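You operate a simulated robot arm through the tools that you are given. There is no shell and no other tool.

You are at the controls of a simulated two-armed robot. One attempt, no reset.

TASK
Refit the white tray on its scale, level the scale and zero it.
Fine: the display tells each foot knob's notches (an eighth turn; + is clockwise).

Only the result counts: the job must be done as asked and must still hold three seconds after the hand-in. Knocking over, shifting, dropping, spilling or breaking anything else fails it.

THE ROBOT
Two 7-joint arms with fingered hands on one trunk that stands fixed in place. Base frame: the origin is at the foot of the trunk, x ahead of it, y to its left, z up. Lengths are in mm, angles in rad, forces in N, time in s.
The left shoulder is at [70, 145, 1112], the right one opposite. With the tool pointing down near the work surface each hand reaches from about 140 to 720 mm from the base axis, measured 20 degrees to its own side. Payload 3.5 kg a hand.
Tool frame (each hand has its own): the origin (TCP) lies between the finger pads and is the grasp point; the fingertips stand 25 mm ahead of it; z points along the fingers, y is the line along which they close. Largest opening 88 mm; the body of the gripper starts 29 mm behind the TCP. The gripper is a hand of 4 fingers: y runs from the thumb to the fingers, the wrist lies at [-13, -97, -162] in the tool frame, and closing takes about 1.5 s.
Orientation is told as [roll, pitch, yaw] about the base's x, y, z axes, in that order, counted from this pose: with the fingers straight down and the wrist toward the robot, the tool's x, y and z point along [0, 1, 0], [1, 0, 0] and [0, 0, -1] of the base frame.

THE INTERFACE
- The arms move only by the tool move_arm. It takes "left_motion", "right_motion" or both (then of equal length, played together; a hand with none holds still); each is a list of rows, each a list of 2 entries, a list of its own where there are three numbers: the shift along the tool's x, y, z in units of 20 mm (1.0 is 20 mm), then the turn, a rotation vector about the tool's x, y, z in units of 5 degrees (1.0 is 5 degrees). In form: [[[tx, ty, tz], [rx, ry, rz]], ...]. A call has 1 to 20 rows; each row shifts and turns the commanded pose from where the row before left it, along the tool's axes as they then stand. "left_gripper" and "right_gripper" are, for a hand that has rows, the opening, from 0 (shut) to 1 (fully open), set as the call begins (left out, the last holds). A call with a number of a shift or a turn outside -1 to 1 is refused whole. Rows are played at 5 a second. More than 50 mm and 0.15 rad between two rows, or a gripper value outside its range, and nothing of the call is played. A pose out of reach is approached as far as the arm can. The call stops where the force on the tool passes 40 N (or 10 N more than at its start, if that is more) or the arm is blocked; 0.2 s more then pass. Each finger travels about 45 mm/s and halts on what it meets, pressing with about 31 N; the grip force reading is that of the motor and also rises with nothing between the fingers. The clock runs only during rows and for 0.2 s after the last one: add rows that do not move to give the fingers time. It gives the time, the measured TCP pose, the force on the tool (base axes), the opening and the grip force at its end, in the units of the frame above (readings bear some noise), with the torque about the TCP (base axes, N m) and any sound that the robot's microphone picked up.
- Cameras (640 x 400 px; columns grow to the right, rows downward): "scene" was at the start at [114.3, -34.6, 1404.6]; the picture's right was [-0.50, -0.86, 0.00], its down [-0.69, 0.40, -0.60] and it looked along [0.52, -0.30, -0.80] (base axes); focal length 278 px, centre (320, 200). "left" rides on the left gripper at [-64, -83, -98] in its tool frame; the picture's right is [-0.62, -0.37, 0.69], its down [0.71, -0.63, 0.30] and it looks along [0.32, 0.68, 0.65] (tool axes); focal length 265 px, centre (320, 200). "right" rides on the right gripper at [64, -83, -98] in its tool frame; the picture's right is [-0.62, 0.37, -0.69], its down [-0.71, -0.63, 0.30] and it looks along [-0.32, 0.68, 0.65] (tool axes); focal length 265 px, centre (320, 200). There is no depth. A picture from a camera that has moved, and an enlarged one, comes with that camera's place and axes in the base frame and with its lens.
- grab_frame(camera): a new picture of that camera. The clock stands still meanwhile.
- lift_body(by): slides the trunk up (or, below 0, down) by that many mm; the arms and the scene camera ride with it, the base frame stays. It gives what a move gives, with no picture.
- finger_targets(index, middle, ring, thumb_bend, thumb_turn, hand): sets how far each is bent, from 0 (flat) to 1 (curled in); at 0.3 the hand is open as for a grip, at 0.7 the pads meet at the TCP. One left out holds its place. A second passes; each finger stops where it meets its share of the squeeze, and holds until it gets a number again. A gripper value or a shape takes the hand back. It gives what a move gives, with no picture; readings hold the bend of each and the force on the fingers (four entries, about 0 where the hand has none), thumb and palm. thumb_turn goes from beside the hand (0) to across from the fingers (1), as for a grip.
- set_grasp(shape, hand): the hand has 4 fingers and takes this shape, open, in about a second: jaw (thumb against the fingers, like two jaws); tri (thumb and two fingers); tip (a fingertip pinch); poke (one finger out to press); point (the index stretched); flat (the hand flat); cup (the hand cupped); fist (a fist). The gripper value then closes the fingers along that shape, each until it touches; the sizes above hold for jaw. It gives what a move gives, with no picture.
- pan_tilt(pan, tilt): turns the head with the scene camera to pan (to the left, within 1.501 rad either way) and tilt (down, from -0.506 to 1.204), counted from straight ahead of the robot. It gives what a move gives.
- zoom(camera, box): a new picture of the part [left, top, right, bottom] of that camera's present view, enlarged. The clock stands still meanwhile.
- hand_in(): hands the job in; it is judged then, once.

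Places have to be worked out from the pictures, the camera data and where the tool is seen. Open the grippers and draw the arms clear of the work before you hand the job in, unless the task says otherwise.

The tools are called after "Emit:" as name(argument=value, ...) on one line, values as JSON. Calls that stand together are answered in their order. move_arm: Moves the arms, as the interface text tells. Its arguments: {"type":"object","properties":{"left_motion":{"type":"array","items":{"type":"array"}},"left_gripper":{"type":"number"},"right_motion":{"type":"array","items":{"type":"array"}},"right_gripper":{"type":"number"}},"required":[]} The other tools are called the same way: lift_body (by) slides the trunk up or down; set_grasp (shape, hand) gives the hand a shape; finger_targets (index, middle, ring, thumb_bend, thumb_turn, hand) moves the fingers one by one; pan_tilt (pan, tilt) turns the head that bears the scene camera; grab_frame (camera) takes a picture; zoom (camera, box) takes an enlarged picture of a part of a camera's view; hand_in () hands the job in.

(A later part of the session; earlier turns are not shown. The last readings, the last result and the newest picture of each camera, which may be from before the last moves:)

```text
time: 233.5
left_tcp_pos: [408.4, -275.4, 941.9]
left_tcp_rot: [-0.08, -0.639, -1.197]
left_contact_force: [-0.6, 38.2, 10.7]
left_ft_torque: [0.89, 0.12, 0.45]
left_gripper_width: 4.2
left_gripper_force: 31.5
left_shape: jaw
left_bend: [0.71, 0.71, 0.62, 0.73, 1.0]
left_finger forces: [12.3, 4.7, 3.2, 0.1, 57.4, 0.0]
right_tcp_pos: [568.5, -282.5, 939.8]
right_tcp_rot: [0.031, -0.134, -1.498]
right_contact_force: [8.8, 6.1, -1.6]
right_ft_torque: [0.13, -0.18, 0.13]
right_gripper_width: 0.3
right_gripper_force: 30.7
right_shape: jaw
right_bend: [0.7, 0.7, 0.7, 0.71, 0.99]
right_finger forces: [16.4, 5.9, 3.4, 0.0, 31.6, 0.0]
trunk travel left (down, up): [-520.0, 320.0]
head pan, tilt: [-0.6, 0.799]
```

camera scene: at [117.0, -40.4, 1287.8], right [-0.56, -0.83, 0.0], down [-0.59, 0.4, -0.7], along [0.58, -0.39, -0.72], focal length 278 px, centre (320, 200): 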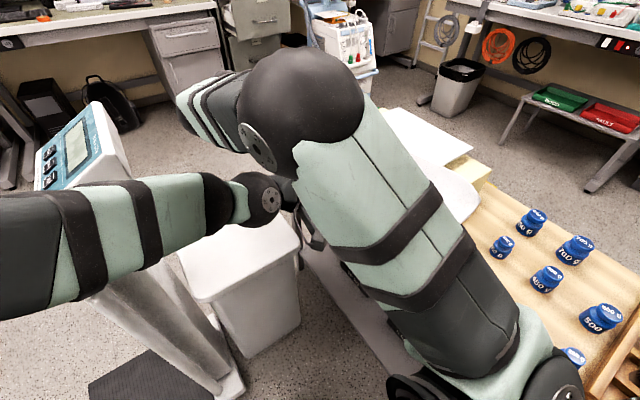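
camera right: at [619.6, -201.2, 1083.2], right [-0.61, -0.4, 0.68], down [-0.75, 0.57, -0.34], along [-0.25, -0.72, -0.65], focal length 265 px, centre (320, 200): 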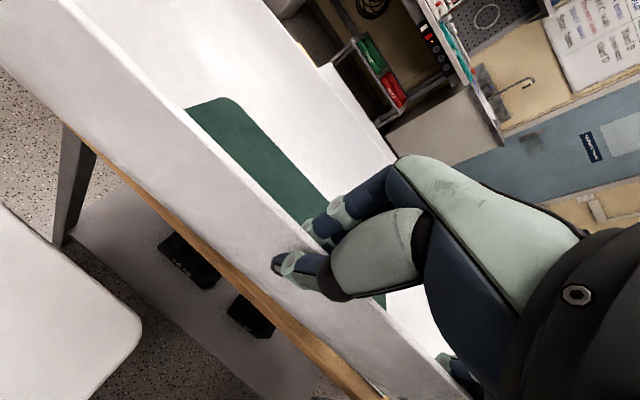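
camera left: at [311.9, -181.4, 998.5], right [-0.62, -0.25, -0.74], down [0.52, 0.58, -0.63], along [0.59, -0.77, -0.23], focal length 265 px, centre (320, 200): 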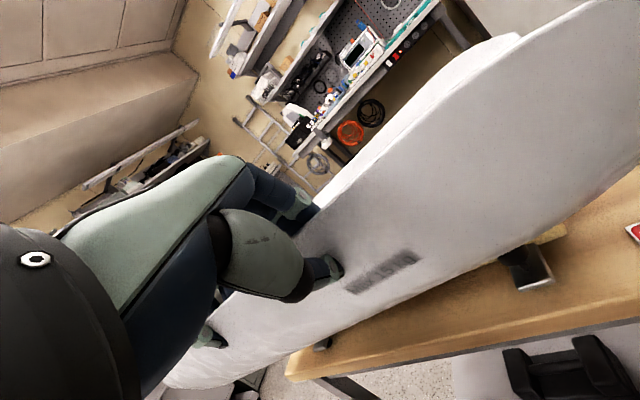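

Force keeps rising, so my picture of the contact is off. Stopping to look from the right camera and work out the actual tilt.

Emit:
grab_frame(camera="right")

Emit:
pan_tilt(pan=-0.35, tilt=0.75)

Emit:
grab_frame(camera="scene")

```text
taken
camera right: at [623.2, -180.4, 1030.1], right [-0.62, -0.32, 0.72], down [-0.75, 0.53, -0.41], along [-0.25, -0.79, -0.57], focal length 265 px, centre (320, 200)
```

right: 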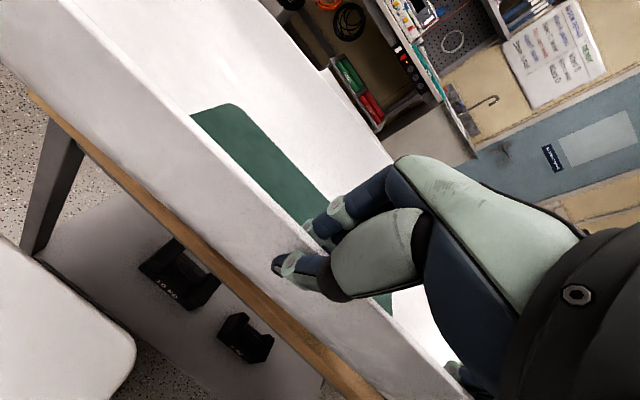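

```text
time: 234.3
left_tcp_pos: [407.5, -275.7, 941.8]
left_tcp_rot: [-0.082, -0.639, -1.197]
left_contact_force: [-1.0, 38.7, 12.2]
left_ft_torque: [0.89, 0.09, 0.49]
left_gripper_width: 4.2
left_gripper_force: 31.0
left_shape: jaw
left_bend: [0.71, 0.71, 0.62, 0.73, 1.0]
left_finger forces: [12.1, 4.7, 3.2, 0.0, 57.8, 0.1]
right_tcp_pos: [568.5, -281.9, 940.5]
right_tcp_rot: [0.03, -0.133, -1.498]
right_contact_force: [9.6, 6.9, -2.3]
right_ft_torque: [0.18, -0.19, 0.15]
right_gripper_width: 0.0
right_gripper_force: 31.1
right_shape: jaw
right_bend: [0.7, 0.7, 0.7, 0.71, 0.99]
right_finger forces: [15.9, 5.8, 3.3, 0.0, 32.2, 0.1]
trunk travel left (down, up): [-520.0, 320.0]
head pan, tilt: [-0.351, 0.75]
```

```text
taken
camera scene: at [128.9, -14.6, 1263.8], right [-0.34, -0.94, 0.01], down [-0.64, 0.23, -0.73], along [0.69, -0.26, -0.68], focal length 278 px, centre (320, 200)
```

scene: 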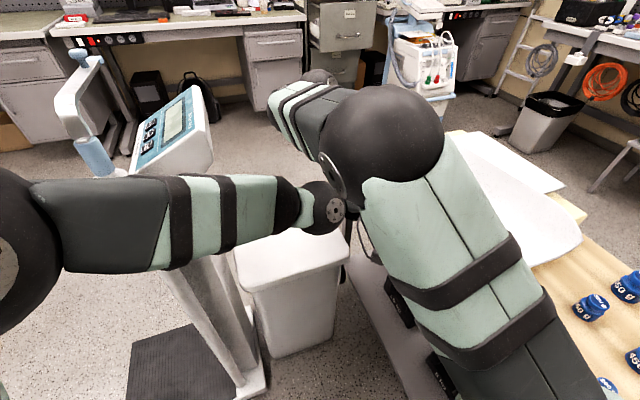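

The forces suggest the left pinch is what's fighting. The geometry says the tray will sit safely on the platform edge if the front lip is low and far enough toward −y. I'll nudge the right hand 10 mm further −y and check forces.

Emit:
move_arm(right_motion=[[[0, 0.25, 0.03], [0, 0, 0]], [[0, 0.25, 0.03], [0, 0, 0]], [[0, 0, 0], [0, 0, 0]]])

Emit:
zoom(camera="scene", box=[260, 60, 640, 330])

```text
time: 235.1
left_tcp_pos: [406.7, -274.4, 942.4]
left_tcp_rot: [-0.079, -0.64, -1.197]
left_contact_force: [6.7, 21.3, 5.5]
left_ft_torque: [0.69, 0.08, 0.36]
left_gripper_width: 4.1
left_gripper_force: 31.2
left_shape: jaw
left_bend: [0.71, 0.71, 0.62, 0.73, 1.0]
left_finger forces: [15.7, 6.1, 4.0, 0.0, 45.2, 0.0]
right_tcp_pos: [570.0, -288.8, 940.1]
right_tcp_rot: [0.03, -0.13, -1.492]
right_contact_force: [2.7, 33.3, 6.5]
right_ft_torque: [0.83, -0.11, 0.07]
right_gripper_width: 0.3
right_gripper_force: 30.7
right_shape: jaw
right_bend: [0.7, 0.7, 0.7, 0.7, 0.99]
right_finger forces: [8.6, 1.1, 0.1, 0.0, 42.3, 0.0]
trunk travel left (down, up): [-520.0, 320.0]
head pan, tilt: [-0.351, 0.75]
```

```text
1.48 times, centred on (450, 195) of scene
camera zoom: at [129.0, -12.6, 1263.9], right [-0.34, -0.94, 0.01], down [-0.64, 0.22, -0.73], along [0.69, -0.26, -0.68], focal length 412 px, centre (127, 207)
```

zoom: 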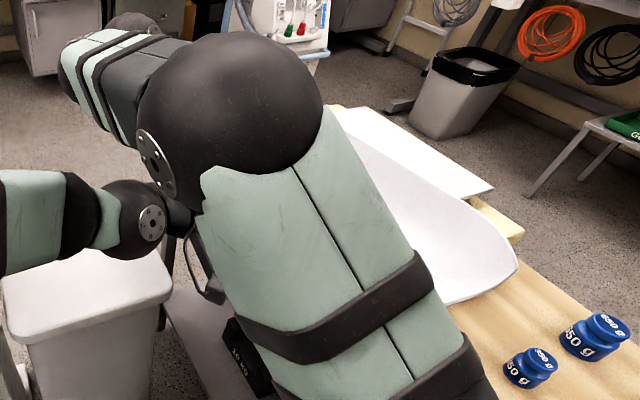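

Pushing is jammed because the wall is nearly vertical at the contact. Better idea: lift clear again, shift a bit forward (+x) where the left arm has more room, and yaw the tray so that its flat bottom (not the wall) comes over the platform. First raising 45 mm.

Emit:
move_arm(right_motion=[[[0, -0.35, 0], [0, 0, 0]], [[0, 0, 0], [0, 0, 0]]])

Emit:
lift_body(by=45)

Emit:
grab_frame(camera="right")

Emit:
grab_frame(camera="scene")

```text
time: 235.7
left_tcp_pos: [407.8, -275.3, 940.8]
left_tcp_rot: [-0.082, -0.638, -1.198]
left_contact_force: [-0.3, 34.7, 8.4]
left_ft_torque: [0.83, 0.04, 0.44]
left_gripper_width: 4.3
left_gripper_force: 31.2
left_shape: jaw
left_bend: [0.71, 0.71, 0.62, 0.73, 1.0]
left_finger forces: [12.1, 4.8, 3.4, 0.0, 53.6, 0.0]
right_tcp_pos: [569.9, -286.1, 938.3]
right_tcp_rot: [0.031, -0.135, -1.499]
right_contact_force: [9.8, 14.5, 1.7]
right_ft_torque: [0.44, -0.18, 0.08]
right_gripper_width: 0.8
right_gripper_force: 31.3
right_shape: jaw
right_bend: [0.7, 0.7, 0.7, 0.71, 0.99]
right_finger forces: [13.1, 3.9, 1.9, 0.0, 33.5, 0.0]
trunk travel left (down, up): [-520.0, 320.0]
head pan, tilt: [-0.351, 0.75]
```

```text
time: 236.6
left_tcp_pos: [408.1, -284.3, 982.8]
left_tcp_rot: [-0.08, -0.628, -1.201]
left_contact_force: [-1.0, 1.4, -3.4]
left_ft_torque: [0.91, 0.22, 0.18]
left_gripper_width: 4.2
left_gripper_force: 30.9
left_shape: jaw
left_bend: [0.72, 0.68, 0.61, 0.73, 1.0]
left_finger forces: [24.5, 7.4, 7.6, 0.1, 42.0, 0.1]
right_tcp_pos: [569.9, -295.2, 980.4]
right_tcp_rot: [0.031, -0.124, -1.5]
right_contact_force: [1.2, -1.5, -4.8]
right_ft_torque: [0.0, 0.02, 0.14]
right_gripper_width: 0.2
right_gripper_force: 31.1
right_shape: jaw
right_bend: [0.7, 0.7, 0.7, 0.71, 1.0]
right_finger forces: [17.6, 7.5, 4.7, 0.0, 28.1, 0.0]
trunk travel left (down, up): [-565.0, 275.0]
head pan, tilt: [-0.351, 0.75]
```

```text
taken
camera right: at [624.6, -193.4, 1071.3], right [-0.62, -0.33, 0.71], down [-0.74, 0.53, -0.4], along [-0.25, -0.78, -0.57], focal length 265 px, centre (320, 200)
```

right: 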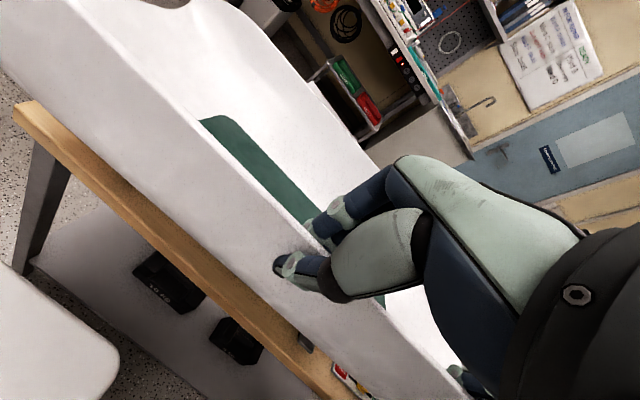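

```text
taken
camera scene: at [129.8, -26.9, 1308.4], right [-0.35, -0.94, 0.0], down [-0.64, 0.24, -0.73], along [0.69, -0.25, -0.68], focal length 278 px, centre (320, 200)
```

scene: 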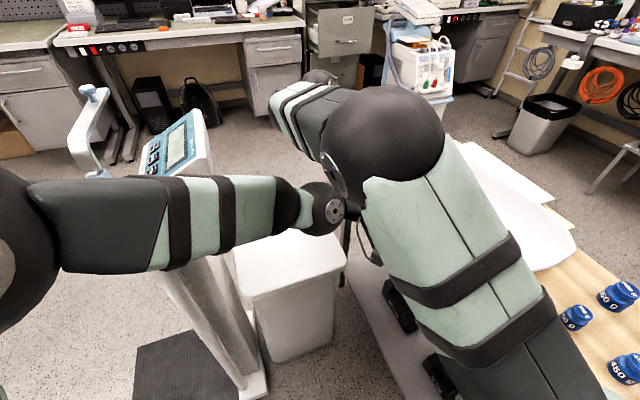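

Relaxed again; the tray hangs from both pinches. Shifting both hands +x by 40 mm first.

Emit:
move_arm(left_motion=[[[0.473, 0.146, 0.068], [0, 0, 0]], [[0.473, 0.146, 0.068], [0, 0, 0]], [[0.473, 0.146, 0.068], [0, 0, 0]], [[0.473, 0.146, 0.068], [0, 0, 0]], [[0, 0, 0], [0, 0, 0]]], right_motion=[[[0.498, 0.035, 0.02], [0, 0, 0]], [[0.498, 0.035, 0.02], [0, 0, 0]], [[0.498, 0.035, 0.02], [0, 0, 0]], [[0.498, 0.035, 0.02], [0, 0, 0]], [[0, 0, 0], [0, 0, 0]]])

Emit:
grab_frame(camera="right")

```text
time: 237.8
left_tcp_pos: [447.2, -285.4, 983.0]
left_tcp_rot: [-0.077, -0.629, -1.204]
left_contact_force: [-0.1, 0.8, -2.7]
left_ft_torque: [0.82, 0.15, 0.17]
left_gripper_width: 4.3
left_gripper_force: 30.2
left_shape: jaw
left_bend: [0.72, 0.68, 0.61, 0.73, 1.0]
left_finger forces: [22.9, 7.5, 7.4, 0.1, 39.7, 0.0]
right_tcp_pos: [609.1, -292.8, 981.3]
right_tcp_rot: [0.031, -0.122, -1.5]
right_contact_force: [0.6, -1.6, -3.9]
right_ft_torque: [-0.01, 0.02, 0.14]
right_gripper_width: 0.0
right_gripper_force: 30.7
right_shape: jaw
right_bend: [0.7, 0.7, 0.7, 0.71, 1.0]
right_finger forces: [17.7, 7.4, 4.2, 0.0, 27.8, 0.0]
trunk travel left (down, up): [-565.0, 275.0]
head pan, tilt: [-0.351, 0.75]
```

```text
taken
camera right: at [664.5, -194.2, 1072.8], right [-0.62, -0.33, 0.71], down [-0.74, 0.53, -0.4], along [-0.25, -0.78, -0.57], focal length 265 px, centre (320, 200)
```

right: 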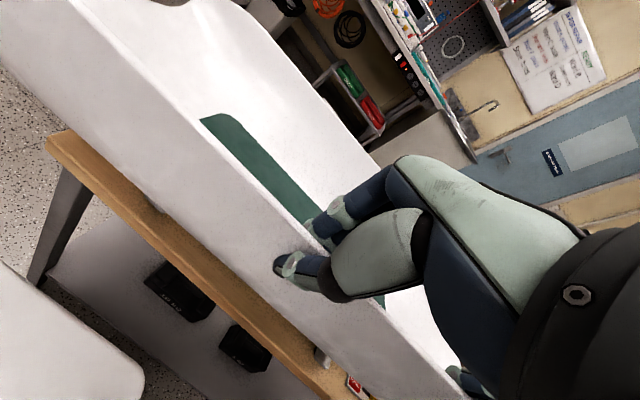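

More room now. Testing −y motion with both hands, 20 mm.

Emit:
move_arm(left_motion=[[[-0.158, 0.377, 0.2875], [0, 0, 0]], [[-0.158, 0.377, 0.2875], [0, 0, 0]], [[0, 0, 0], [0, 0, 0]]], right_motion=[[[-0.037, 0.495, 0.06], [0, 0, 0]], [[-0.037, 0.495, 0.06], [0, 0, 0]], [[0, 0, 0], [0, 0, 0]]])

```text
time: 238.6
left_tcp_pos: [454.9, -299.2, 998.3]
left_tcp_rot: [-0.101, -0.657, -1.174]
left_contact_force: [-21.4, 0.6, -1.4]
left_ft_torque: [0.71, 0.49, -0.27]
left_gripper_width: 4.3
left_gripper_force: 31.0
left_shape: jaw
left_bend: [0.72, 0.68, 0.62, 0.73, 1.0]
left_finger forces: [20.5, 10.3, 10.7, 0.1, 42.0, 0.0]
right_tcp_pos: [610.9, -313.6, 981.5]
right_tcp_rot: [0.033, -0.123, -1.497]
right_contact_force: [20.8, 0.2, -3.1]
right_ft_torque: [0.0, -0.27, 0.15]
right_gripper_width: 0.2
right_gripper_force: 31.3
right_shape: jaw
right_bend: [0.7, 0.7, 0.7, 0.71, 0.98]
right_finger forces: [15.9, 7.7, 4.0, 0.0, 28.3, 0.0]
trunk travel left (down, up): [-565.0, 275.0]
head pan, tilt: [-0.351, 0.75]
```

The left hand is again at its limit near y≈−295. Now I'll yaw the tray instead: the right hand swings toward −y by ~50 mm while the left stays as pivot (first easing the 21 N squeeze).

Emit:
move_arm(right_motion=[[[0.28, 0, 0], [0, 0, 0]], [[-0.1, 0.512, 0.06], [0, 0, 0.5]], [[-0.12, 0.512, 0.06], [0, 0, 0.5]], [[-0.14, 0.512, 0.06], [0, 0, 0.5]], [[0, 0, 0], [0, 0, 0]]])

Emit:
grab_frame(camera="right")

Emit:
grab_frame(camera="scene")

```text
time: 239.8
left_tcp_pos: [456.0, -296.9, 991.5]
left_tcp_rot: [-0.098, -0.644, -1.169]
left_contact_force: [-17.9, 2.0, -4.9]
left_ft_torque: [0.44, 0.39, -0.41]
left_gripper_width: 3.5
left_gripper_force: 31.2
left_shape: jaw
left_bend: [0.71, 0.68, 0.58, 0.73, 1.0]
left_finger forces: [10.6, 10.8, 15.3, 0.0, 34.8, 0.1]
right_tcp_pos: [608.7, -345.3, 982.5]
right_tcp_rot: [0.048, -0.121, -1.631]
right_contact_force: [18.8, -0.8, 1.0]
right_ft_torque: [-0.03, -0.3, 0.13]
right_gripper_width: 0.1
right_gripper_force: 30.9
right_shape: jaw
right_bend: [0.7, 0.7, 0.7, 0.72, 0.98]
right_finger forces: [17.1, 6.1, 2.2, 0.0, 29.2, 0.1]
trunk travel left (down, up): [-565.0, 275.0]
head pan, tilt: [-0.351, 0.75]
```

```text
taken
camera right: at [673.9, -252.8, 1073.9], right [-0.67, -0.25, 0.7], down [-0.66, 0.63, -0.41], along [-0.34, -0.74, -0.58], focal length 265 px, centre (320, 200)
```

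right: 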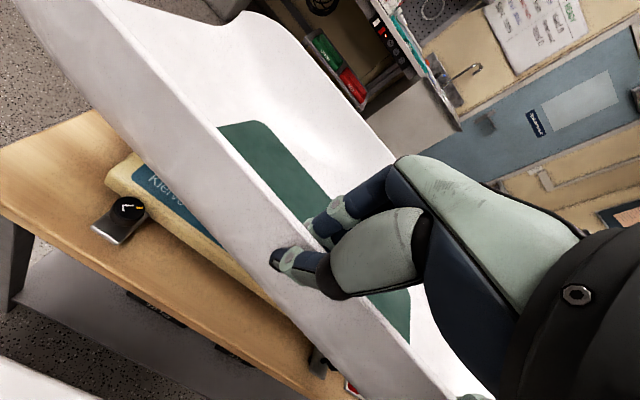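

```text
taken
camera scene: at [129.1, -26.2, 1308.6], right [-0.34, -0.94, 0.0], down [-0.64, 0.23, -0.73], along [0.69, -0.25, -0.68], focal length 278 px, centre (320, 200)
```

scene: 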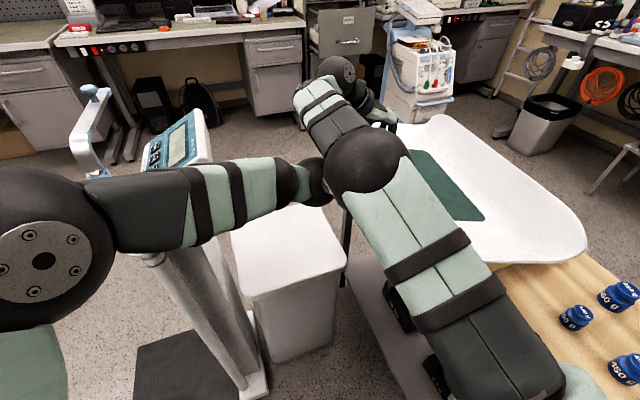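

Now the tray is yawed and the head camera can see it well, nearly level. Easing the squeeze and swinging the right hand another 20 mm.

Emit:
move_arm(right_motion=[[[0.12, 0.03, 0], [0, 0, 0]], [[-0.05, 0.5, 0.06], [0, 0, 0.5]], [[-0.1, 0.5, 0.06], [0, 0, 0.5]], [[0, 0, 0], [0, 0, 0]]])

Emit:
pan_tilt(pan=-0.65, tilt=0.75)

Emit:
grab_frame(camera="scene")

Emit:
grab_frame(camera="right")

```text
time: 240.8
left_tcp_pos: [457.7, -295.6, 989.0]
left_tcp_rot: [-0.101, -0.641, -1.167]
left_contact_force: [-1.9, -2.2, -6.5]
left_ft_torque: [0.38, 0.21, -0.3]
left_gripper_width: 2.9
left_gripper_force: 31.5
left_shape: jaw
left_bend: [0.72, 0.67, 0.51, 0.73, 1.0]
left_finger forces: [7.6, 8.5, 14.4, 0.0, 29.6, 0.1]
right_tcp_pos: [605.1, -365.3, 983.4]
right_tcp_rot: [0.059, -0.113, -1.721]
right_contact_force: [3.2, 1.8, 1.9]
right_ft_torque: [0.05, -0.04, 0.07]
right_gripper_width: 0.2
right_gripper_force: 31.6
right_shape: jaw
right_bend: [0.7, 0.7, 0.7, 0.72, 0.98]
right_finger forces: [19.5, 5.8, 1.3, 0.1, 29.5, 0.0]
trunk travel left (down, up): [-565.0, 275.0]
head pan, tilt: [-0.351, 0.75]
```

```text
time: 241.6
left_tcp_pos: [456.1, -297.1, 988.4]
left_tcp_rot: [-0.101, -0.643, -1.165]
left_contact_force: [-2.2, -1.2, -6.9]
left_ft_torque: [0.38, 0.25, -0.29]
left_gripper_width: 3.1
left_gripper_force: 31.1
left_shape: jaw
left_bend: [0.72, 0.67, 0.51, 0.73, 1.0]
left_finger forces: [8.0, 8.4, 13.7, 0.1, 29.4, 0.1]
right_tcp_pos: [606.0, -366.2, 983.1]
right_tcp_rot: [0.057, -0.111, -1.721]
right_contact_force: [2.7, 2.6, 4.2]
right_ft_torque: [0.05, -0.02, 0.11]
right_gripper_width: 0.0
right_gripper_force: 30.7
right_shape: jaw
right_bend: [0.7, 0.7, 0.7, 0.72, 0.98]
right_finger forces: [19.7, 6.0, 1.3, 0.0, 30.0, 0.0]
trunk travel left (down, up): [-565.0, 275.0]
head pan, tilt: [-0.649, 0.75]
```

```text
taken
camera scene: at [117.1, -47.5, 1308.6], right [-0.6, -0.8, 0.0], down [-0.54, 0.41, -0.73], along [0.58, -0.44, -0.68], focal length 278 px, centre (320, 200)
```

scene: 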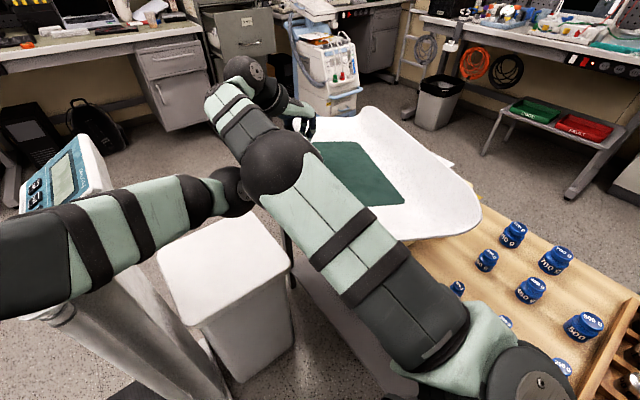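

```text
taken
camera right: at [677.8, -280.1, 1075.9], right [-0.7, -0.19, 0.69], down [-0.6, 0.68, -0.41], along [-0.4, -0.7, -0.59], focal length 265 px, centre (320, 200)
```

right: 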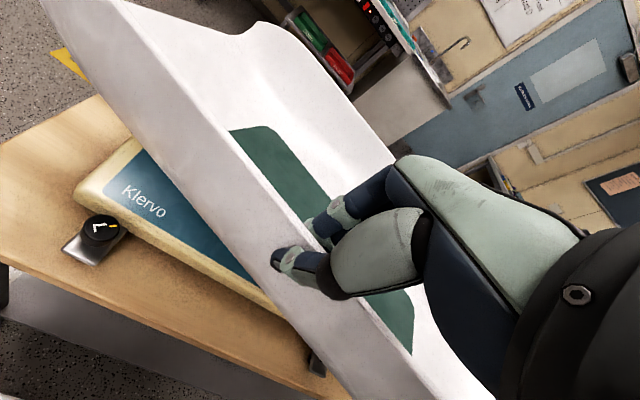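

The tray now overlaps the platform with its flat part. Let me zoom to measure where it is.

Emit:
zoom(camera="scene", box=[250, 80, 510, 270])

```text
2.11 times, centred on (380, 175) of scene
camera zoom: at [117.1, -47.5, 1308.6], right [-0.6, -0.8, 0.0], down [-0.54, 0.41, -0.73], along [0.58, -0.44, -0.68], focal length 585 px, centre (194, 253)
```

zoom: 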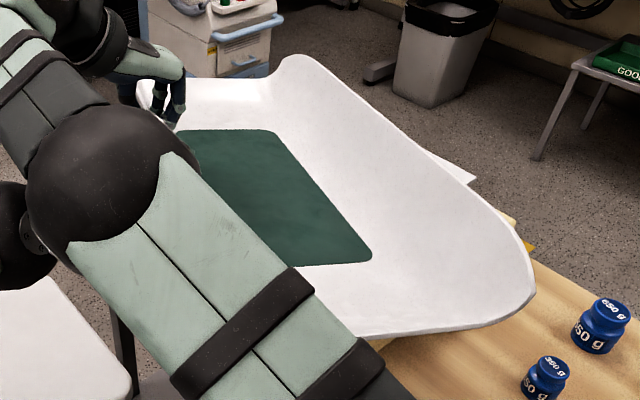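

The tray's flat bottom edge should now be touching the platform (right-hand load has gone positive). I'll lower 15 mm so the platform takes more weight, then regrip the right hand on the far lip, which is now well above the platform and reachable.

Emit:
lift_body(by=-10)

Emit:
lift_body(by=-8)

Emit:
zoom(camera="scene", box=[250, 80, 510, 270])

```text
time: 242.2
left_tcp_pos: [457.1, -296.2, 978.1]
left_tcp_rot: [-0.102, -0.641, -1.166]
left_contact_force: [-0.7, -1.3, -7.1]
left_ft_torque: [0.23, 0.19, -0.2]
left_gripper_width: 2.7
left_gripper_force: 31.0
left_shape: jaw
left_bend: [0.71, 0.67, 0.51, 0.73, 1.0]
left_finger forces: [8.6, 8.4, 11.4, 0.0, 28.4, 0.0]
right_tcp_pos: [605.7, -367.1, 972.4]
right_tcp_rot: [0.06, -0.112, -1.722]
right_contact_force: [1.8, 0.7, 3.4]
right_ft_torque: [-0.02, 0.03, 0.11]
right_gripper_width: 0.0
right_gripper_force: 30.8
right_shape: jaw
right_bend: [0.7, 0.7, 0.7, 0.72, 0.98]
right_finger forces: [20.8, 6.5, 1.5, 0.0, 29.5, 0.0]
trunk travel left (down, up): [-555.0, 285.0]
head pan, tilt: [-0.649, 0.75]
```

```text
time: 242.7
left_tcp_pos: [457.9, -296.3, 970.1]
left_tcp_rot: [-0.103, -0.64, -1.166]
left_contact_force: [-1.3, -0.6, -6.3]
left_ft_torque: [0.17, 0.21, -0.14]
left_gripper_width: 3.1
left_gripper_force: 30.9
left_shape: jaw
left_bend: [0.71, 0.67, 0.51, 0.73, 1.0]
left_finger forces: [9.1, 8.4, 9.9, 0.0, 27.8, 0.0]
right_tcp_pos: [605.9, -366.1, 963.9]
right_tcp_rot: [0.059, -0.112, -1.718]
right_contact_force: [1.9, 0.5, 3.5]
right_ft_torque: [-0.06, 0.03, 0.1]
right_gripper_width: 0.2
right_gripper_force: 31.1
right_shape: jaw
right_bend: [0.7, 0.7, 0.7, 0.72, 0.98]
right_finger forces: [21.0, 7.2, 1.5, 0.0, 30.1, 0.0]
trunk travel left (down, up): [-547.0, 293.0]
head pan, tilt: [-0.649, 0.75]
```

```text
2.11 times, centred on (380, 175) of scene
camera zoom: at [116.7, -47.9, 1290.6], right [-0.6, -0.8, 0.0], down [-0.54, 0.41, -0.73], along [0.58, -0.44, -0.68], focal length 585 px, centre (194, 253)
```

zoom: 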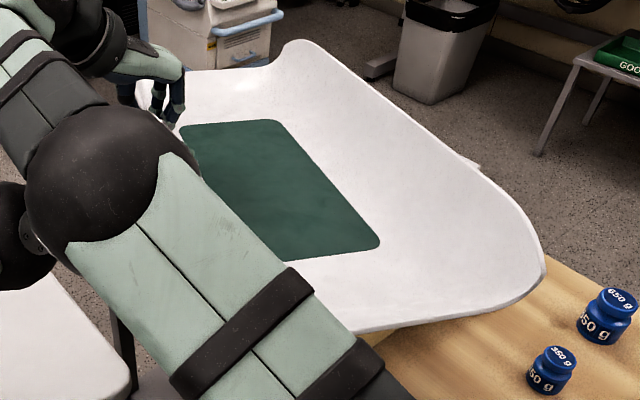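

Smooth: the tray rolls level as it comes down, with mild forces. Continuing to lower in 10 mm steps.

Emit:
lift_body(by=-10)

Emit:
lift_body(by=-10)

Emit:
zoom(camera="scene", box=[250, 80, 510, 270])

```text
time: 243.3
left_tcp_pos: [457.4, -296.0, 959.9]
left_tcp_rot: [-0.102, -0.64, -1.165]
left_contact_force: [-1.3, -0.6, -6.9]
left_ft_torque: [0.13, 0.17, -0.11]
left_gripper_width: 2.6
left_gripper_force: 30.9
left_shape: jaw
left_bend: [0.71, 0.67, 0.51, 0.73, 1.0]
left_finger forces: [9.9, 8.4, 8.5, 0.1, 27.5, 0.0]
right_tcp_pos: [605.4, -366.2, 955.4]
right_tcp_rot: [0.059, -0.112, -1.719]
right_contact_force: [2.3, 0.1, 5.2]
right_ft_torque: [-0.09, 0.03, 0.08]
right_gripper_width: 0.3
right_gripper_force: 31.2
right_shape: jaw
right_bend: [0.7, 0.7, 0.7, 0.72, 0.98]
right_finger forces: [21.2, 8.1, 1.6, 0.0, 30.9, 0.0]
trunk travel left (down, up): [-537.0, 303.0]
head pan, tilt: [-0.649, 0.75]
```

```text
time: 243.9
left_tcp_pos: [457.1, -295.4, 949.6]
left_tcp_rot: [-0.102, -0.641, -1.165]
left_contact_force: [0.2, -0.6, -9.1]
left_ft_torque: [0.12, 0.18, -0.1]
left_gripper_width: 2.7
left_gripper_force: 30.8
left_shape: jaw
left_bend: [0.71, 0.67, 0.52, 0.72, 1.0]
left_finger forces: [10.3, 8.1, 7.2, 0.1, 27.1, 0.0]
right_tcp_pos: [606.4, -363.3, 946.0]
right_tcp_rot: [0.058, -0.114, -1.718]
right_contact_force: [2.0, 1.4, 7.9]
right_ft_torque: [-0.09, 0.03, 0.14]
right_gripper_width: 0.2
right_gripper_force: 31.3
right_shape: jaw
right_bend: [0.7, 0.7, 0.7, 0.72, 0.98]
right_finger forces: [21.6, 9.5, 1.7, 0.1, 32.4, 0.1]
trunk travel left (down, up): [-527.0, 313.0]
head pan, tilt: [-0.649, 0.75]
```

```text
2.11 times, centred on (380, 175) of scene
camera zoom: at [116.3, -47.3, 1270.7], right [-0.6, -0.8, 0.0], down [-0.54, 0.41, -0.73], along [0.58, -0.44, -0.68], focal length 585 px, centre (194, 253)
```

zoom: 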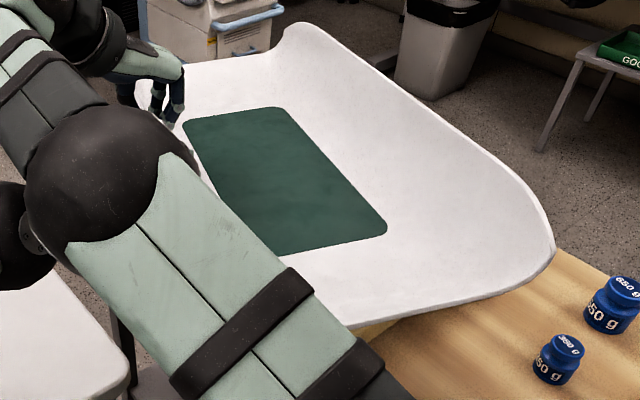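

Nearly level. The right hand is only pressing down now, so the platform and left hand are carrying the tray: releasing the right hand.

Emit:
move_arm(right_motion=[[[0, 0, -0.15], [0, 0, 0]], [[0, 0, 0], [0, 0, 0]]])

Emit:
move_arm(right_motion=[[[0, 0, 0], [0, 0, 0]], [[0, 0, 0], [0, 0, 0]], [[0, 0, 0], [0, 0, 0]], [[0, 0, 0], [0, 0, 0]], [[0, 0, 0], [0, 0, 0]]], right_gripper=0.6)

Emit:
zoom(camera="scene", box=[250, 80, 510, 270])

```text
time: 244.5
left_tcp_pos: [455.7, -296.5, 952.2]
left_tcp_rot: [-0.102, -0.645, -1.166]
left_contact_force: [-3.3, 3.1, -7.3]
left_ft_torque: [0.14, 0.17, -0.09]
left_gripper_width: 2.8
left_gripper_force: 31.0
left_shape: jaw
left_bend: [0.71, 0.71, 0.52, 0.72, 1.0]
left_finger forces: [10.0, 8.2, 7.4, 0.0, 28.7, 0.1]
right_tcp_pos: [605.8, -366.0, 947.9]
right_tcp_rot: [0.057, -0.114, -1.721]
right_contact_force: [3.9, -2.9, 5.3]
right_ft_torque: [-0.17, -0.02, 0.1]
right_gripper_width: 0.1
right_gripper_force: 31.1
right_shape: jaw
right_bend: [0.7, 0.7, 0.7, 0.72, 0.98]
right_finger forces: [22.8, 8.4, 2.0, 0.0, 30.1, 0.0]
trunk travel left (down, up): [-527.0, 313.0]
head pan, tilt: [-0.649, 0.75]
```

```text
time: 245.7
left_tcp_pos: [457.3, -297.7, 952.2]
left_tcp_rot: [-0.102, -0.644, -1.165]
left_contact_force: [0.0, -0.1, -2.6]
left_ft_torque: [0.11, -0.06, -0.15]
left_gripper_width: 2.5
left_gripper_force: 31.3
left_shape: jaw
left_bend: [0.71, 0.66, 0.46, 0.72, 1.0]
left_finger forces: [7.7, 8.9, 10.0, 0.1, 26.5, 0.1]
right_tcp_pos: [604.5, -365.6, 946.5]
right_tcp_rot: [0.058, -0.113, -1.72]
right_contact_force: [-0.9, 0.5, -0.3]
right_ft_torque: [0.01, 0.02, 0.02]
right_gripper_width: 52.4
right_gripper_force: 0.1
right_shape: jaw
right_bend: [0.29, 0.41, 0.37, 0.65, 1.0]
right_finger forces: [0.0, 0.0, 0.1, 0.1, 0.0, 0.1]
trunk travel left (down, up): [-527.0, 313.0]
head pan, tilt: [-0.649, 0.75]
```

```text
2.11 times, centred on (380, 175) of scene
camera zoom: at [116.9, -48.1, 1270.6], right [-0.6, -0.8, 0.0], down [-0.54, 0.41, -0.73], along [0.58, -0.44, -0.68], focal length 585 px, centre (194, 253)
```

zoom: 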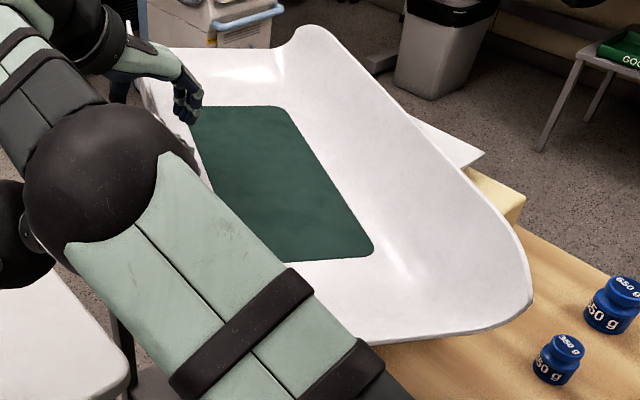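

Stable: the left hand holds only 2.6 N and the platform the rest. Now moving the right hand up and across to the far lip near (431,-605).

Emit:
move_arm(right_motion=[[[0, 0, -0.5], [0, 0, 0]], [[0, 0, -1], [0, 0, 0]], [[0, 0, -1], [0, 0, 0]], [[0, 0, -1], [0, 0, 0]], [[0, 0, -0.5], [0, 0, 0]], [[-0.527, 0.99, 0], [0, 0, 0]], [[-0.527, 0.99, 0], [0, 0, 0]], [[-0.527, 0.99, 0], [0, 0, 0]], [[-0.527, 0.99, 0], [0, 0, 0]], [[-0.527, 0.99, 0], [0, 0, 0]], [[-0.527, 0.99, 0], [0, 0, 0]], [[-0.527, 0.99, 0], [0, 0, 0]], [[-0.527, 0.99, 0.1], [0, 0, 0]], [[-0.527, 0.99, 0.1], [0, 0, 0]], [[-0.527, 0.99, 0.1], [0, 0, 0]], [[-0.527, 0.99, 0.1], [0, 0, 0]], [[0, 0, 0], [0, 0, 0]]])

Emit:
grab_frame(camera="right")

Emit:
grab_frame(camera="scene")

```text
time: 249.3
left_tcp_pos: [457.2, -295.5, 955.5]
left_tcp_rot: [-0.096, -0.651, -1.168]
left_contact_force: [-1.7, -0.5, -4.1]
left_ft_torque: [0.18, -0.05, -0.13]
left_gripper_width: 2.2
left_gripper_force: 31.5
left_shape: jaw
left_bend: [0.71, 0.66, 0.46, 0.72, 1.0]
left_finger forces: [7.4, 9.2, 10.2, 0.0, 27.0, 0.0]
right_tcp_pos: [456.6, -555.4, 1036.7]
right_tcp_rot: [0.056, -0.114, -1.72]
right_contact_force: [-0.3, -0.3, 0.7]
right_ft_torque: [0.02, 0.0, 0.01]
right_gripper_width: 52.6
right_gripper_force: 0.0
right_shape: jaw
right_bend: [0.29, 0.41, 0.37, 0.65, 1.0]
right_finger forces: [0.1, 0.0, 0.0, 0.0, 0.1, 0.0]
trunk travel left (down, up): [-527.0, 313.0]
head pan, tilt: [-0.649, 0.75]
```

```text
taken
camera right: at [528.5, -469.0, 1130.1], right [-0.69, -0.19, 0.69], down [-0.6, 0.68, -0.41], along [-0.4, -0.7, -0.59], focal length 265 px, centre (320, 200)
```

right: 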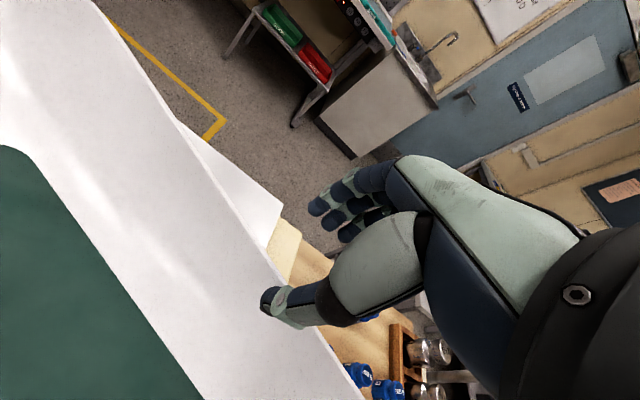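

```text
taken
camera scene: at [117.3, -47.8, 1270.6], right [-0.6, -0.8, 0.0], down [-0.54, 0.41, -0.73], along [0.58, -0.44, -0.68], focal length 278 px, centre (320, 200)
```

scene: 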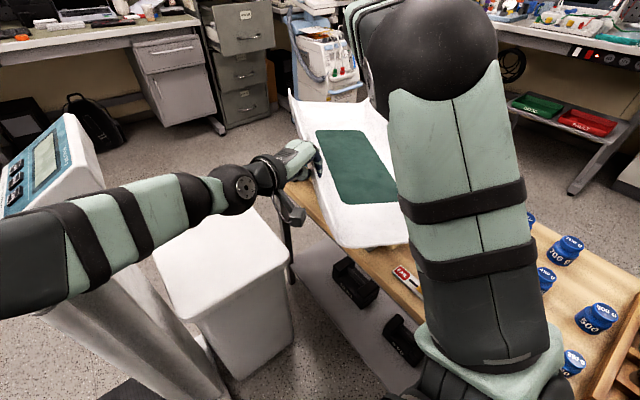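

The far lip is at about (431,-610). Moving over it and descending part-way.

Emit:
move_arm(right_motion=[[[-0.28, 0.93, 0.2], [0, 0, 0.3]], [[-0.28, 0.93, 0.2], [0, 0, 0.3]], [[-0.28, 0.93, 0.2], [0, 0, 0.3]], [[0, 0, 0.9], [0, 0, 0]], [[0, 0, 0.9], [0, 0, 0]], [[0, 0, 0.9], [0, 0, 0]], [[0, 0, 0], [0, 0, 0]]])

Emit:
grab_frame(camera="right")

```text
time: 250.9
left_tcp_pos: [459.0, -297.0, 954.2]
left_tcp_rot: [-0.094, -0.65, -1.166]
left_contact_force: [-0.1, -0.9, -3.2]
left_ft_torque: [0.14, -0.01, -0.14]
left_gripper_width: 2.5
left_gripper_force: 31.1
left_shape: jaw
left_bend: [0.71, 0.66, 0.46, 0.72, 1.0]
left_finger forces: [7.8, 9.3, 9.6, 0.0, 26.9, 0.1]
right_tcp_pos: [432.3, -612.7, 976.6]
right_tcp_rot: [0.066, -0.107, -1.796]
right_contact_force: [-0.4, 0.1, -0.1]
right_ft_torque: [0.0, -0.01, -0.01]
right_gripper_width: 52.3
right_gripper_force: 0.1
right_shape: jaw
right_bend: [0.29, 0.41, 0.37, 0.65, 1.0]
right_finger forces: [0.0, 0.1, 0.0, 0.0, 0.1, 0.1]
trunk travel left (down, up): [-527.0, 313.0]
head pan, tilt: [-0.649, 0.75]
```

```text
taken
camera right: at [509.9, -533.6, 1070.5], right [-0.71, -0.14, 0.69], down [-0.54, 0.73, -0.42], along [-0.44, -0.67, -0.6], focal length 265 px, centre (320, 200)
```

right: 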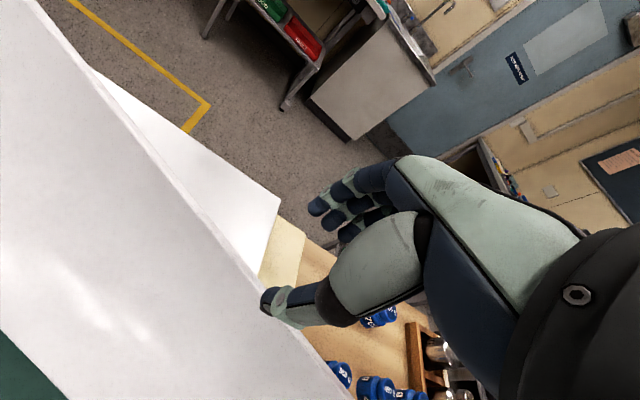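

The hand's axis is ~10 mm beyond the lip; shifting 8 mm inward and descending onto it.

Emit:
move_arm(right_motion=[[[0.06, -0.4, 0.5], [0, 0, 0]], [[0, 0, 0.8], [0, 0, 0]], [[0, 0, 0.7], [0, 0, 0]], [[0, 0, 0], [0, 0, 0]]])

Emit:
grab_frame(camera="right")

```text
time: 251.9
left_tcp_pos: [458.6, -297.8, 955.0]
left_tcp_rot: [-0.094, -0.65, -1.169]
left_contact_force: [-0.3, -2.0, -3.9]
left_ft_torque: [0.15, -0.03, -0.08]
left_gripper_width: 2.3
left_gripper_force: 30.8
left_shape: jaw
left_bend: [0.71, 0.66, 0.46, 0.72, 1.0]
left_finger forces: [8.2, 9.6, 9.3, 0.0, 26.9, 0.1]
right_tcp_pos: [438.9, -611.9, 936.1]
right_tcp_rot: [0.066, -0.109, -1.798]
right_contact_force: [0.4, -0.9, 0.9]
right_ft_torque: [0.06, -0.03, -0.02]
right_gripper_width: 52.9
right_gripper_force: 0.0
right_shape: jaw
right_bend: [0.29, 0.41, 0.37, 0.64, 1.0]
right_finger forces: [0.0, 0.0, 0.0, 0.0, 0.8, 0.0]
trunk travel left (down, up): [-527.0, 313.0]
head pan, tilt: [-0.649, 0.75]
```

```text
taken
camera right: at [515.6, -531.4, 1029.4], right [-0.71, -0.14, 0.69], down [-0.54, 0.73, -0.42], along [-0.44, -0.67, -0.6], focal length 265 px, centre (320, 200)
```

right: 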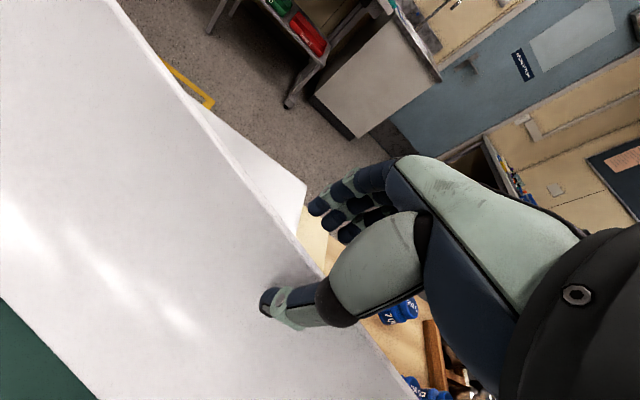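

The thumb just touches the inner wall. Shifting 4 mm inward, 8 mm lower, then closing on the far lip.

Emit:
move_arm(right_motion=[[[0.03, -0.2, 0], [0, 0, 0]], [[0, 0, 0.4], [0, 0, 0]], [[0, 0, 0], [0, 0, 0]]])

Emit:
move_arm(right_motion=[[[0, 0, 0], [0, 0, 0]], [[0, 0, 0], [0, 0, 0]], [[0, 0, 0], [0, 0, 0]], [[0, 0, 0], [0, 0, 0]], [[0, 0, 0], [0, 0, 0]], [[0, 0, 0], [0, 0, 0]], [[0, 0, 0], [0, 0, 0]]], right_gripper=0)

Emit:
zoom(camera="right", box=[200, 150, 440, 350])

```text
time: 252.7
left_tcp_pos: [457.6, -296.5, 955.1]
left_tcp_rot: [-0.093, -0.649, -1.168]
left_contact_force: [0.5, -0.2, -2.8]
left_ft_torque: [0.1, 0.0, -0.1]
left_gripper_width: 2.2
left_gripper_force: 30.7
left_shape: jaw
left_bend: [0.71, 0.66, 0.46, 0.72, 1.0]
left_finger forces: [8.0, 9.7, 9.3, 0.1, 26.9, 0.1]
right_tcp_pos: [439.3, -607.8, 926.5]
right_tcp_rot: [0.066, -0.108, -1.798]
right_contact_force: [-0.1, 0.7, 0.4]
right_ft_torque: [0.05, 0.01, 0.05]
right_gripper_width: 52.8
right_gripper_force: 0.1
right_shape: jaw
right_bend: [0.29, 0.41, 0.37, 0.64, 1.0]
right_finger forces: [0.1, 0.0, 0.0, 0.0, 0.5, 0.0]
trunk travel left (down, up): [-527.0, 313.0]
head pan, tilt: [-0.649, 0.75]
```

```text
time: 254.3
left_tcp_pos: [457.3, -297.6, 954.5]
left_tcp_rot: [-0.097, -0.649, -1.171]
left_contact_force: [-3.0, -14.1, -5.8]
left_ft_torque: [0.05, 0.11, -0.35]
left_gripper_width: 1.8
left_gripper_force: 31.4
left_shape: jaw
left_bend: [0.71, 0.65, 0.44, 0.72, 1.0]
left_finger forces: [11.6, 12.2, 11.3, 0.0, 22.3, 0.1]
right_tcp_pos: [440.1, -607.4, 926.4]
right_tcp_rot: [0.065, -0.106, -1.795]
right_contact_force: [3.3, 14.4, 2.7]
right_ft_torque: [0.73, -0.18, -0.06]
right_gripper_width: 13.1
right_gripper_force: 30.8
right_shape: jaw
right_bend: [0.7, 0.7, 0.7, 0.72, 1.0]
right_finger forces: [12.3, 1.5, 0.0, 0.1, 28.8, 0.0]
trunk travel left (down, up): [-527.0, 313.0]
head pan, tilt: [-0.649, 0.75]
```

```text
2.00 times, centred on (320, 250) of right
camera zoom: at [518.1, -527.5, 1020.8], right [-0.71, -0.14, 0.69], down [-0.54, 0.73, -0.42], along [-0.44, -0.67, -0.6], focal length 531 px, centre (320, 100)
```

zoom: 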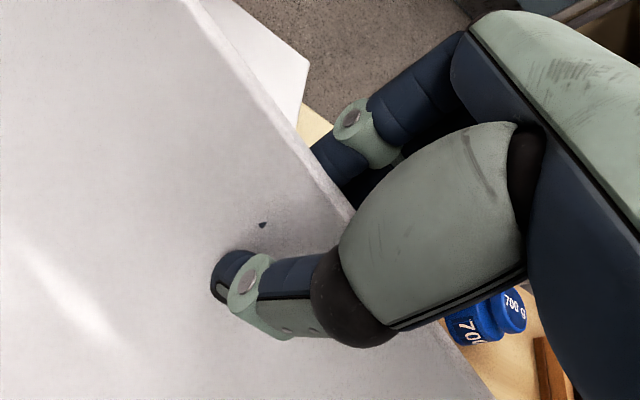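

Good grip on the far lip; some tension (14 N) between hands. Relaxing by moving the right hand 3 mm toward +y.

Emit:
move_arm(right_motion=[[[-0.03, -0.15, 0], [0, 0, 0]], [[0, 0, 0], [0, 0, 0]]])

```text
time: 254.9
left_tcp_pos: [458.7, -296.7, 954.1]
left_tcp_rot: [-0.094, -0.647, -1.167]
left_contact_force: [-1.9, -7.8, -5.9]
left_ft_torque: [0.12, 0.06, -0.26]
left_gripper_width: 2.0
left_gripper_force: 30.7
left_shape: jaw
left_bend: [0.71, 0.65, 0.44, 0.72, 1.0]
left_finger forces: [9.5, 11.1, 10.8, 0.1, 24.4, 0.1]
right_tcp_pos: [439.8, -605.7, 925.9]
right_tcp_rot: [0.065, -0.108, -1.799]
right_contact_force: [1.9, 7.7, 1.7]
right_ft_torque: [0.57, -0.17, -0.08]
right_gripper_width: 12.7
right_gripper_force: 31.0
right_shape: jaw
right_bend: [0.7, 0.7, 0.7, 0.72, 1.0]
right_finger forces: [15.5, 2.2, 0.0, 0.0, 26.1, 0.0]
trunk travel left (down, up): [-527.0, 313.0]
head pan, tilt: [-0.649, 0.75]
```

Next I lower the front side so the flat bottom lies on the platform: left hand down 20 mm in small steps.

Emit:
move_arm(left_motion=[[[0.019, -0.151, 0.199], [0, 0, 0]], [[0.019, -0.151, 0.199], [0, 0, 0]], [[0.019, -0.151, 0.199], [0, 0, 0]], [[0.019, -0.151, 0.199], [0, 0, 0]], [[0, 0, 0], [0, 0, 0]]])

Emit:
grab_frame(camera="scene")

```text
time: 256.1
left_tcp_pos: [460.4, -294.1, 942.5]
left_tcp_rot: [-0.099, -0.665, -1.16]
left_contact_force: [-1.5, -9.9, -1.9]
left_ft_torque: [0.01, 0.07, -0.24]
left_gripper_width: 1.8
left_gripper_force: 31.1
left_shape: jaw
left_bend: [0.71, 0.65, 0.44, 0.72, 1.0]
left_finger forces: [11.0, 12.6, 8.9, 0.0, 23.4, 0.1]
right_tcp_pos: [441.2, -604.4, 927.8]
right_tcp_rot: [0.069, -0.111, -1.796]
right_contact_force: [4.1, 12.6, 6.7]
right_ft_torque: [0.55, -0.19, -0.02]
right_gripper_width: 12.7
right_gripper_force: 31.0
right_shape: jaw
right_bend: [0.7, 0.7, 0.7, 0.72, 1.0]
right_finger forces: [11.3, 1.7, 0.0, 0.0, 27.5, 0.1]
trunk travel left (down, up): [-527.0, 313.0]
head pan, tilt: [-0.649, 0.75]
```

```text
taken
camera scene: at [116.5, -46.3, 1270.8], right [-0.6, -0.8, 0.0], down [-0.54, 0.41, -0.73], along [0.58, -0.44, -0.68], focal length 278 px, centre (320, 200)
```

scene: 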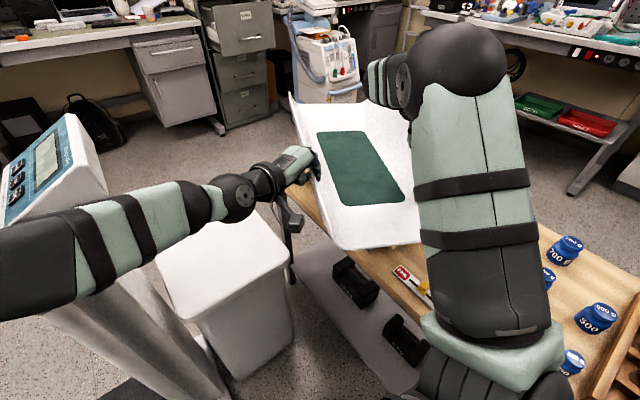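

Left load is down to ~2 N while the right holds the far lip down. Lowering the left another 6 mm and checking.

Emit:
move_arm(left_motion=[[[0.019, -0.151, 0.199], [0, 0, 0]], [[0, 0, 0], [0, 0, 0]]])

Emit:
zoom(camera="scene", box=[270, 80, 470, 270])

Emit:
grab_frame(camera="left")

```text
time: 256.7
left_tcp_pos: [461.6, -292.9, 939.5]
left_tcp_rot: [-0.101, -0.667, -1.156]
left_contact_force: [-0.8, -11.0, -1.4]
left_ft_torque: [-0.07, 0.07, -0.27]
left_gripper_width: 2.2
left_gripper_force: 31.1
left_shape: jaw
left_bend: [0.71, 0.65, 0.43, 0.72, 1.0]
left_finger forces: [11.9, 13.0, 8.8, 0.1, 23.1, 0.1]
right_tcp_pos: [439.5, -603.0, 928.9]
right_tcp_rot: [0.067, -0.112, -1.798]
right_contact_force: [5.3, 15.8, 7.8]
right_ft_torque: [0.62, -0.19, -0.01]
right_gripper_width: 12.8
right_gripper_force: 30.7
right_shape: jaw
right_bend: [0.7, 0.7, 0.7, 0.72, 1.0]
right_finger forces: [10.5, 1.6, 0.1, 0.1, 29.9, 0.1]
trunk travel left (down, up): [-527.0, 313.0]
head pan, tilt: [-0.649, 0.75]
```

```text
2.11 times, centred on (370, 175) of scene
camera zoom: at [116.3, -45.6, 1270.9], right [-0.6, -0.8, 0.0], down [-0.54, 0.41, -0.73], along [0.58, -0.44, -0.68], focal length 585 px, centre (215, 253)
```

zoom: 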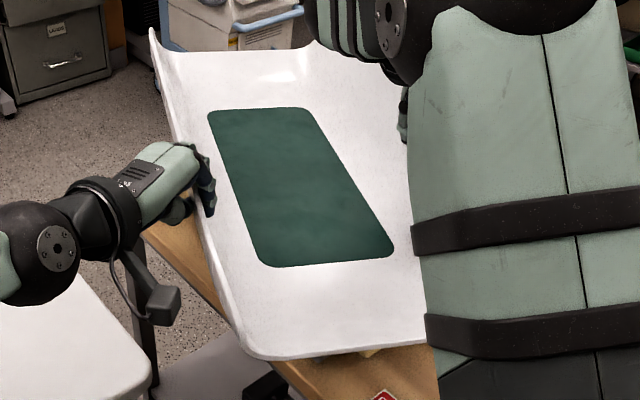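

```text
taken
camera left: at [360.1, -194.1, 970.1], right [-0.59, -0.37, -0.72], down [0.52, 0.51, -0.68], along [0.62, -0.78, -0.11], focal length 265 px, centre (320, 200)
```

left: 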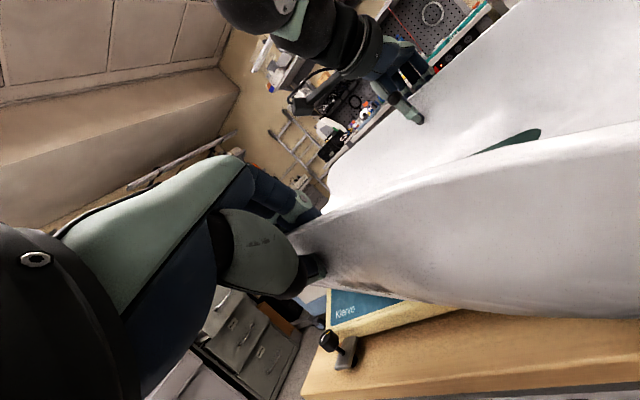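

The tray is level, centre ≈(525,-475), and the left hand carries only 1.4 N. Relaxing the pull between hands, then I'll open the left hand.

Emit:
move_arm(right_motion=[[[-0.05, -0.2, 0], [0, 0, 0]], [[0, 0, 0], [0, 0, 0]]])

Emit:
move_arm(left_motion=[[[0, 0, 0], [0, 0, 0]], [[0, 0, 0], [0, 0, 0]], [[0, 0, 0], [0, 0, 0]], [[0, 0, 0], [0, 0, 0]], [[0, 0, 0], [0, 0, 0]]], left_gripper=0.5)

Emit:
zoom(camera="scene", box=[270, 80, 470, 270])

```text
time: 257.3
left_tcp_pos: [463.8, -290.9, 936.3]
left_tcp_rot: [-0.098, -0.661, -1.156]
left_contact_force: [-0.8, -9.9, -1.3]
left_ft_torque: [-0.08, 0.08, -0.2]
left_gripper_width: 2.0
left_gripper_force: 31.6
left_shape: jaw
left_bend: [0.71, 0.65, 0.43, 0.72, 1.0]
left_finger forces: [11.2, 12.8, 8.1, 0.0, 23.5, 0.1]
right_tcp_pos: [440.3, -598.6, 928.5]
right_tcp_rot: [0.07, -0.112, -1.798]
right_contact_force: [7.5, 8.2, 13.8]
right_ft_torque: [0.56, -0.25, -0.09]
right_gripper_width: 12.2
right_gripper_force: 31.3
right_shape: jaw
right_bend: [0.7, 0.7, 0.7, 0.73, 0.99]
right_finger forces: [12.9, 2.7, 0.0, 0.0, 28.7, 0.0]
trunk travel left (down, up): [-527.0, 313.0]
head pan, tilt: [-0.649, 0.75]
```

```text
time: 258.7
left_tcp_pos: [464.9, -289.1, 935.7]
left_tcp_rot: [-0.105, -0.66, -1.148]
left_contact_force: [0.0, -1.4, -0.1]
left_ft_torque: [0.0, 0.0, -0.07]
left_gripper_width: 43.6
left_gripper_force: 0.0
left_shape: jaw
left_bend: [0.74, 0.45, 0.4, 0.7, 1.0]
left_finger forces: [0.0, 0.0, 1.6, 0.0, 0.1, 0.0]
right_tcp_pos: [439.8, -599.0, 929.8]
right_tcp_rot: [0.075, -0.111, -1.797]
right_contact_force: [1.6, 5.3, 10.1]
right_ft_torque: [0.37, -0.15, -0.02]
right_gripper_width: 12.0
right_gripper_force: 31.0
right_shape: jaw
right_bend: [0.7, 0.7, 0.7, 0.74, 0.99]
right_finger forces: [14.4, 3.3, 0.0, 0.0, 25.6, 0.0]
trunk travel left (down, up): [-527.0, 313.0]
head pan, tilt: [-0.649, 0.75]
stopped in row 5 (left hand): the arm was blocked; the commanded pose is now the measured one
```

```text
2.11 times, centred on (370, 175) of scene
camera zoom: at [115.5, -45.0, 1270.8], right [-0.6, -0.8, 0.0], down [-0.54, 0.41, -0.73], along [0.58, -0.44, -0.68], focal length 585 px, centre (215, 253)
```

zoom: 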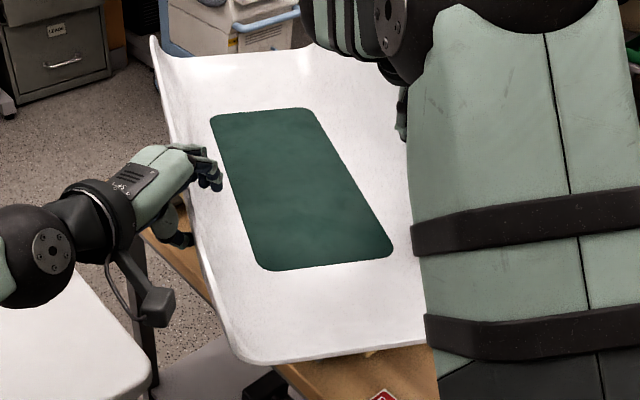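

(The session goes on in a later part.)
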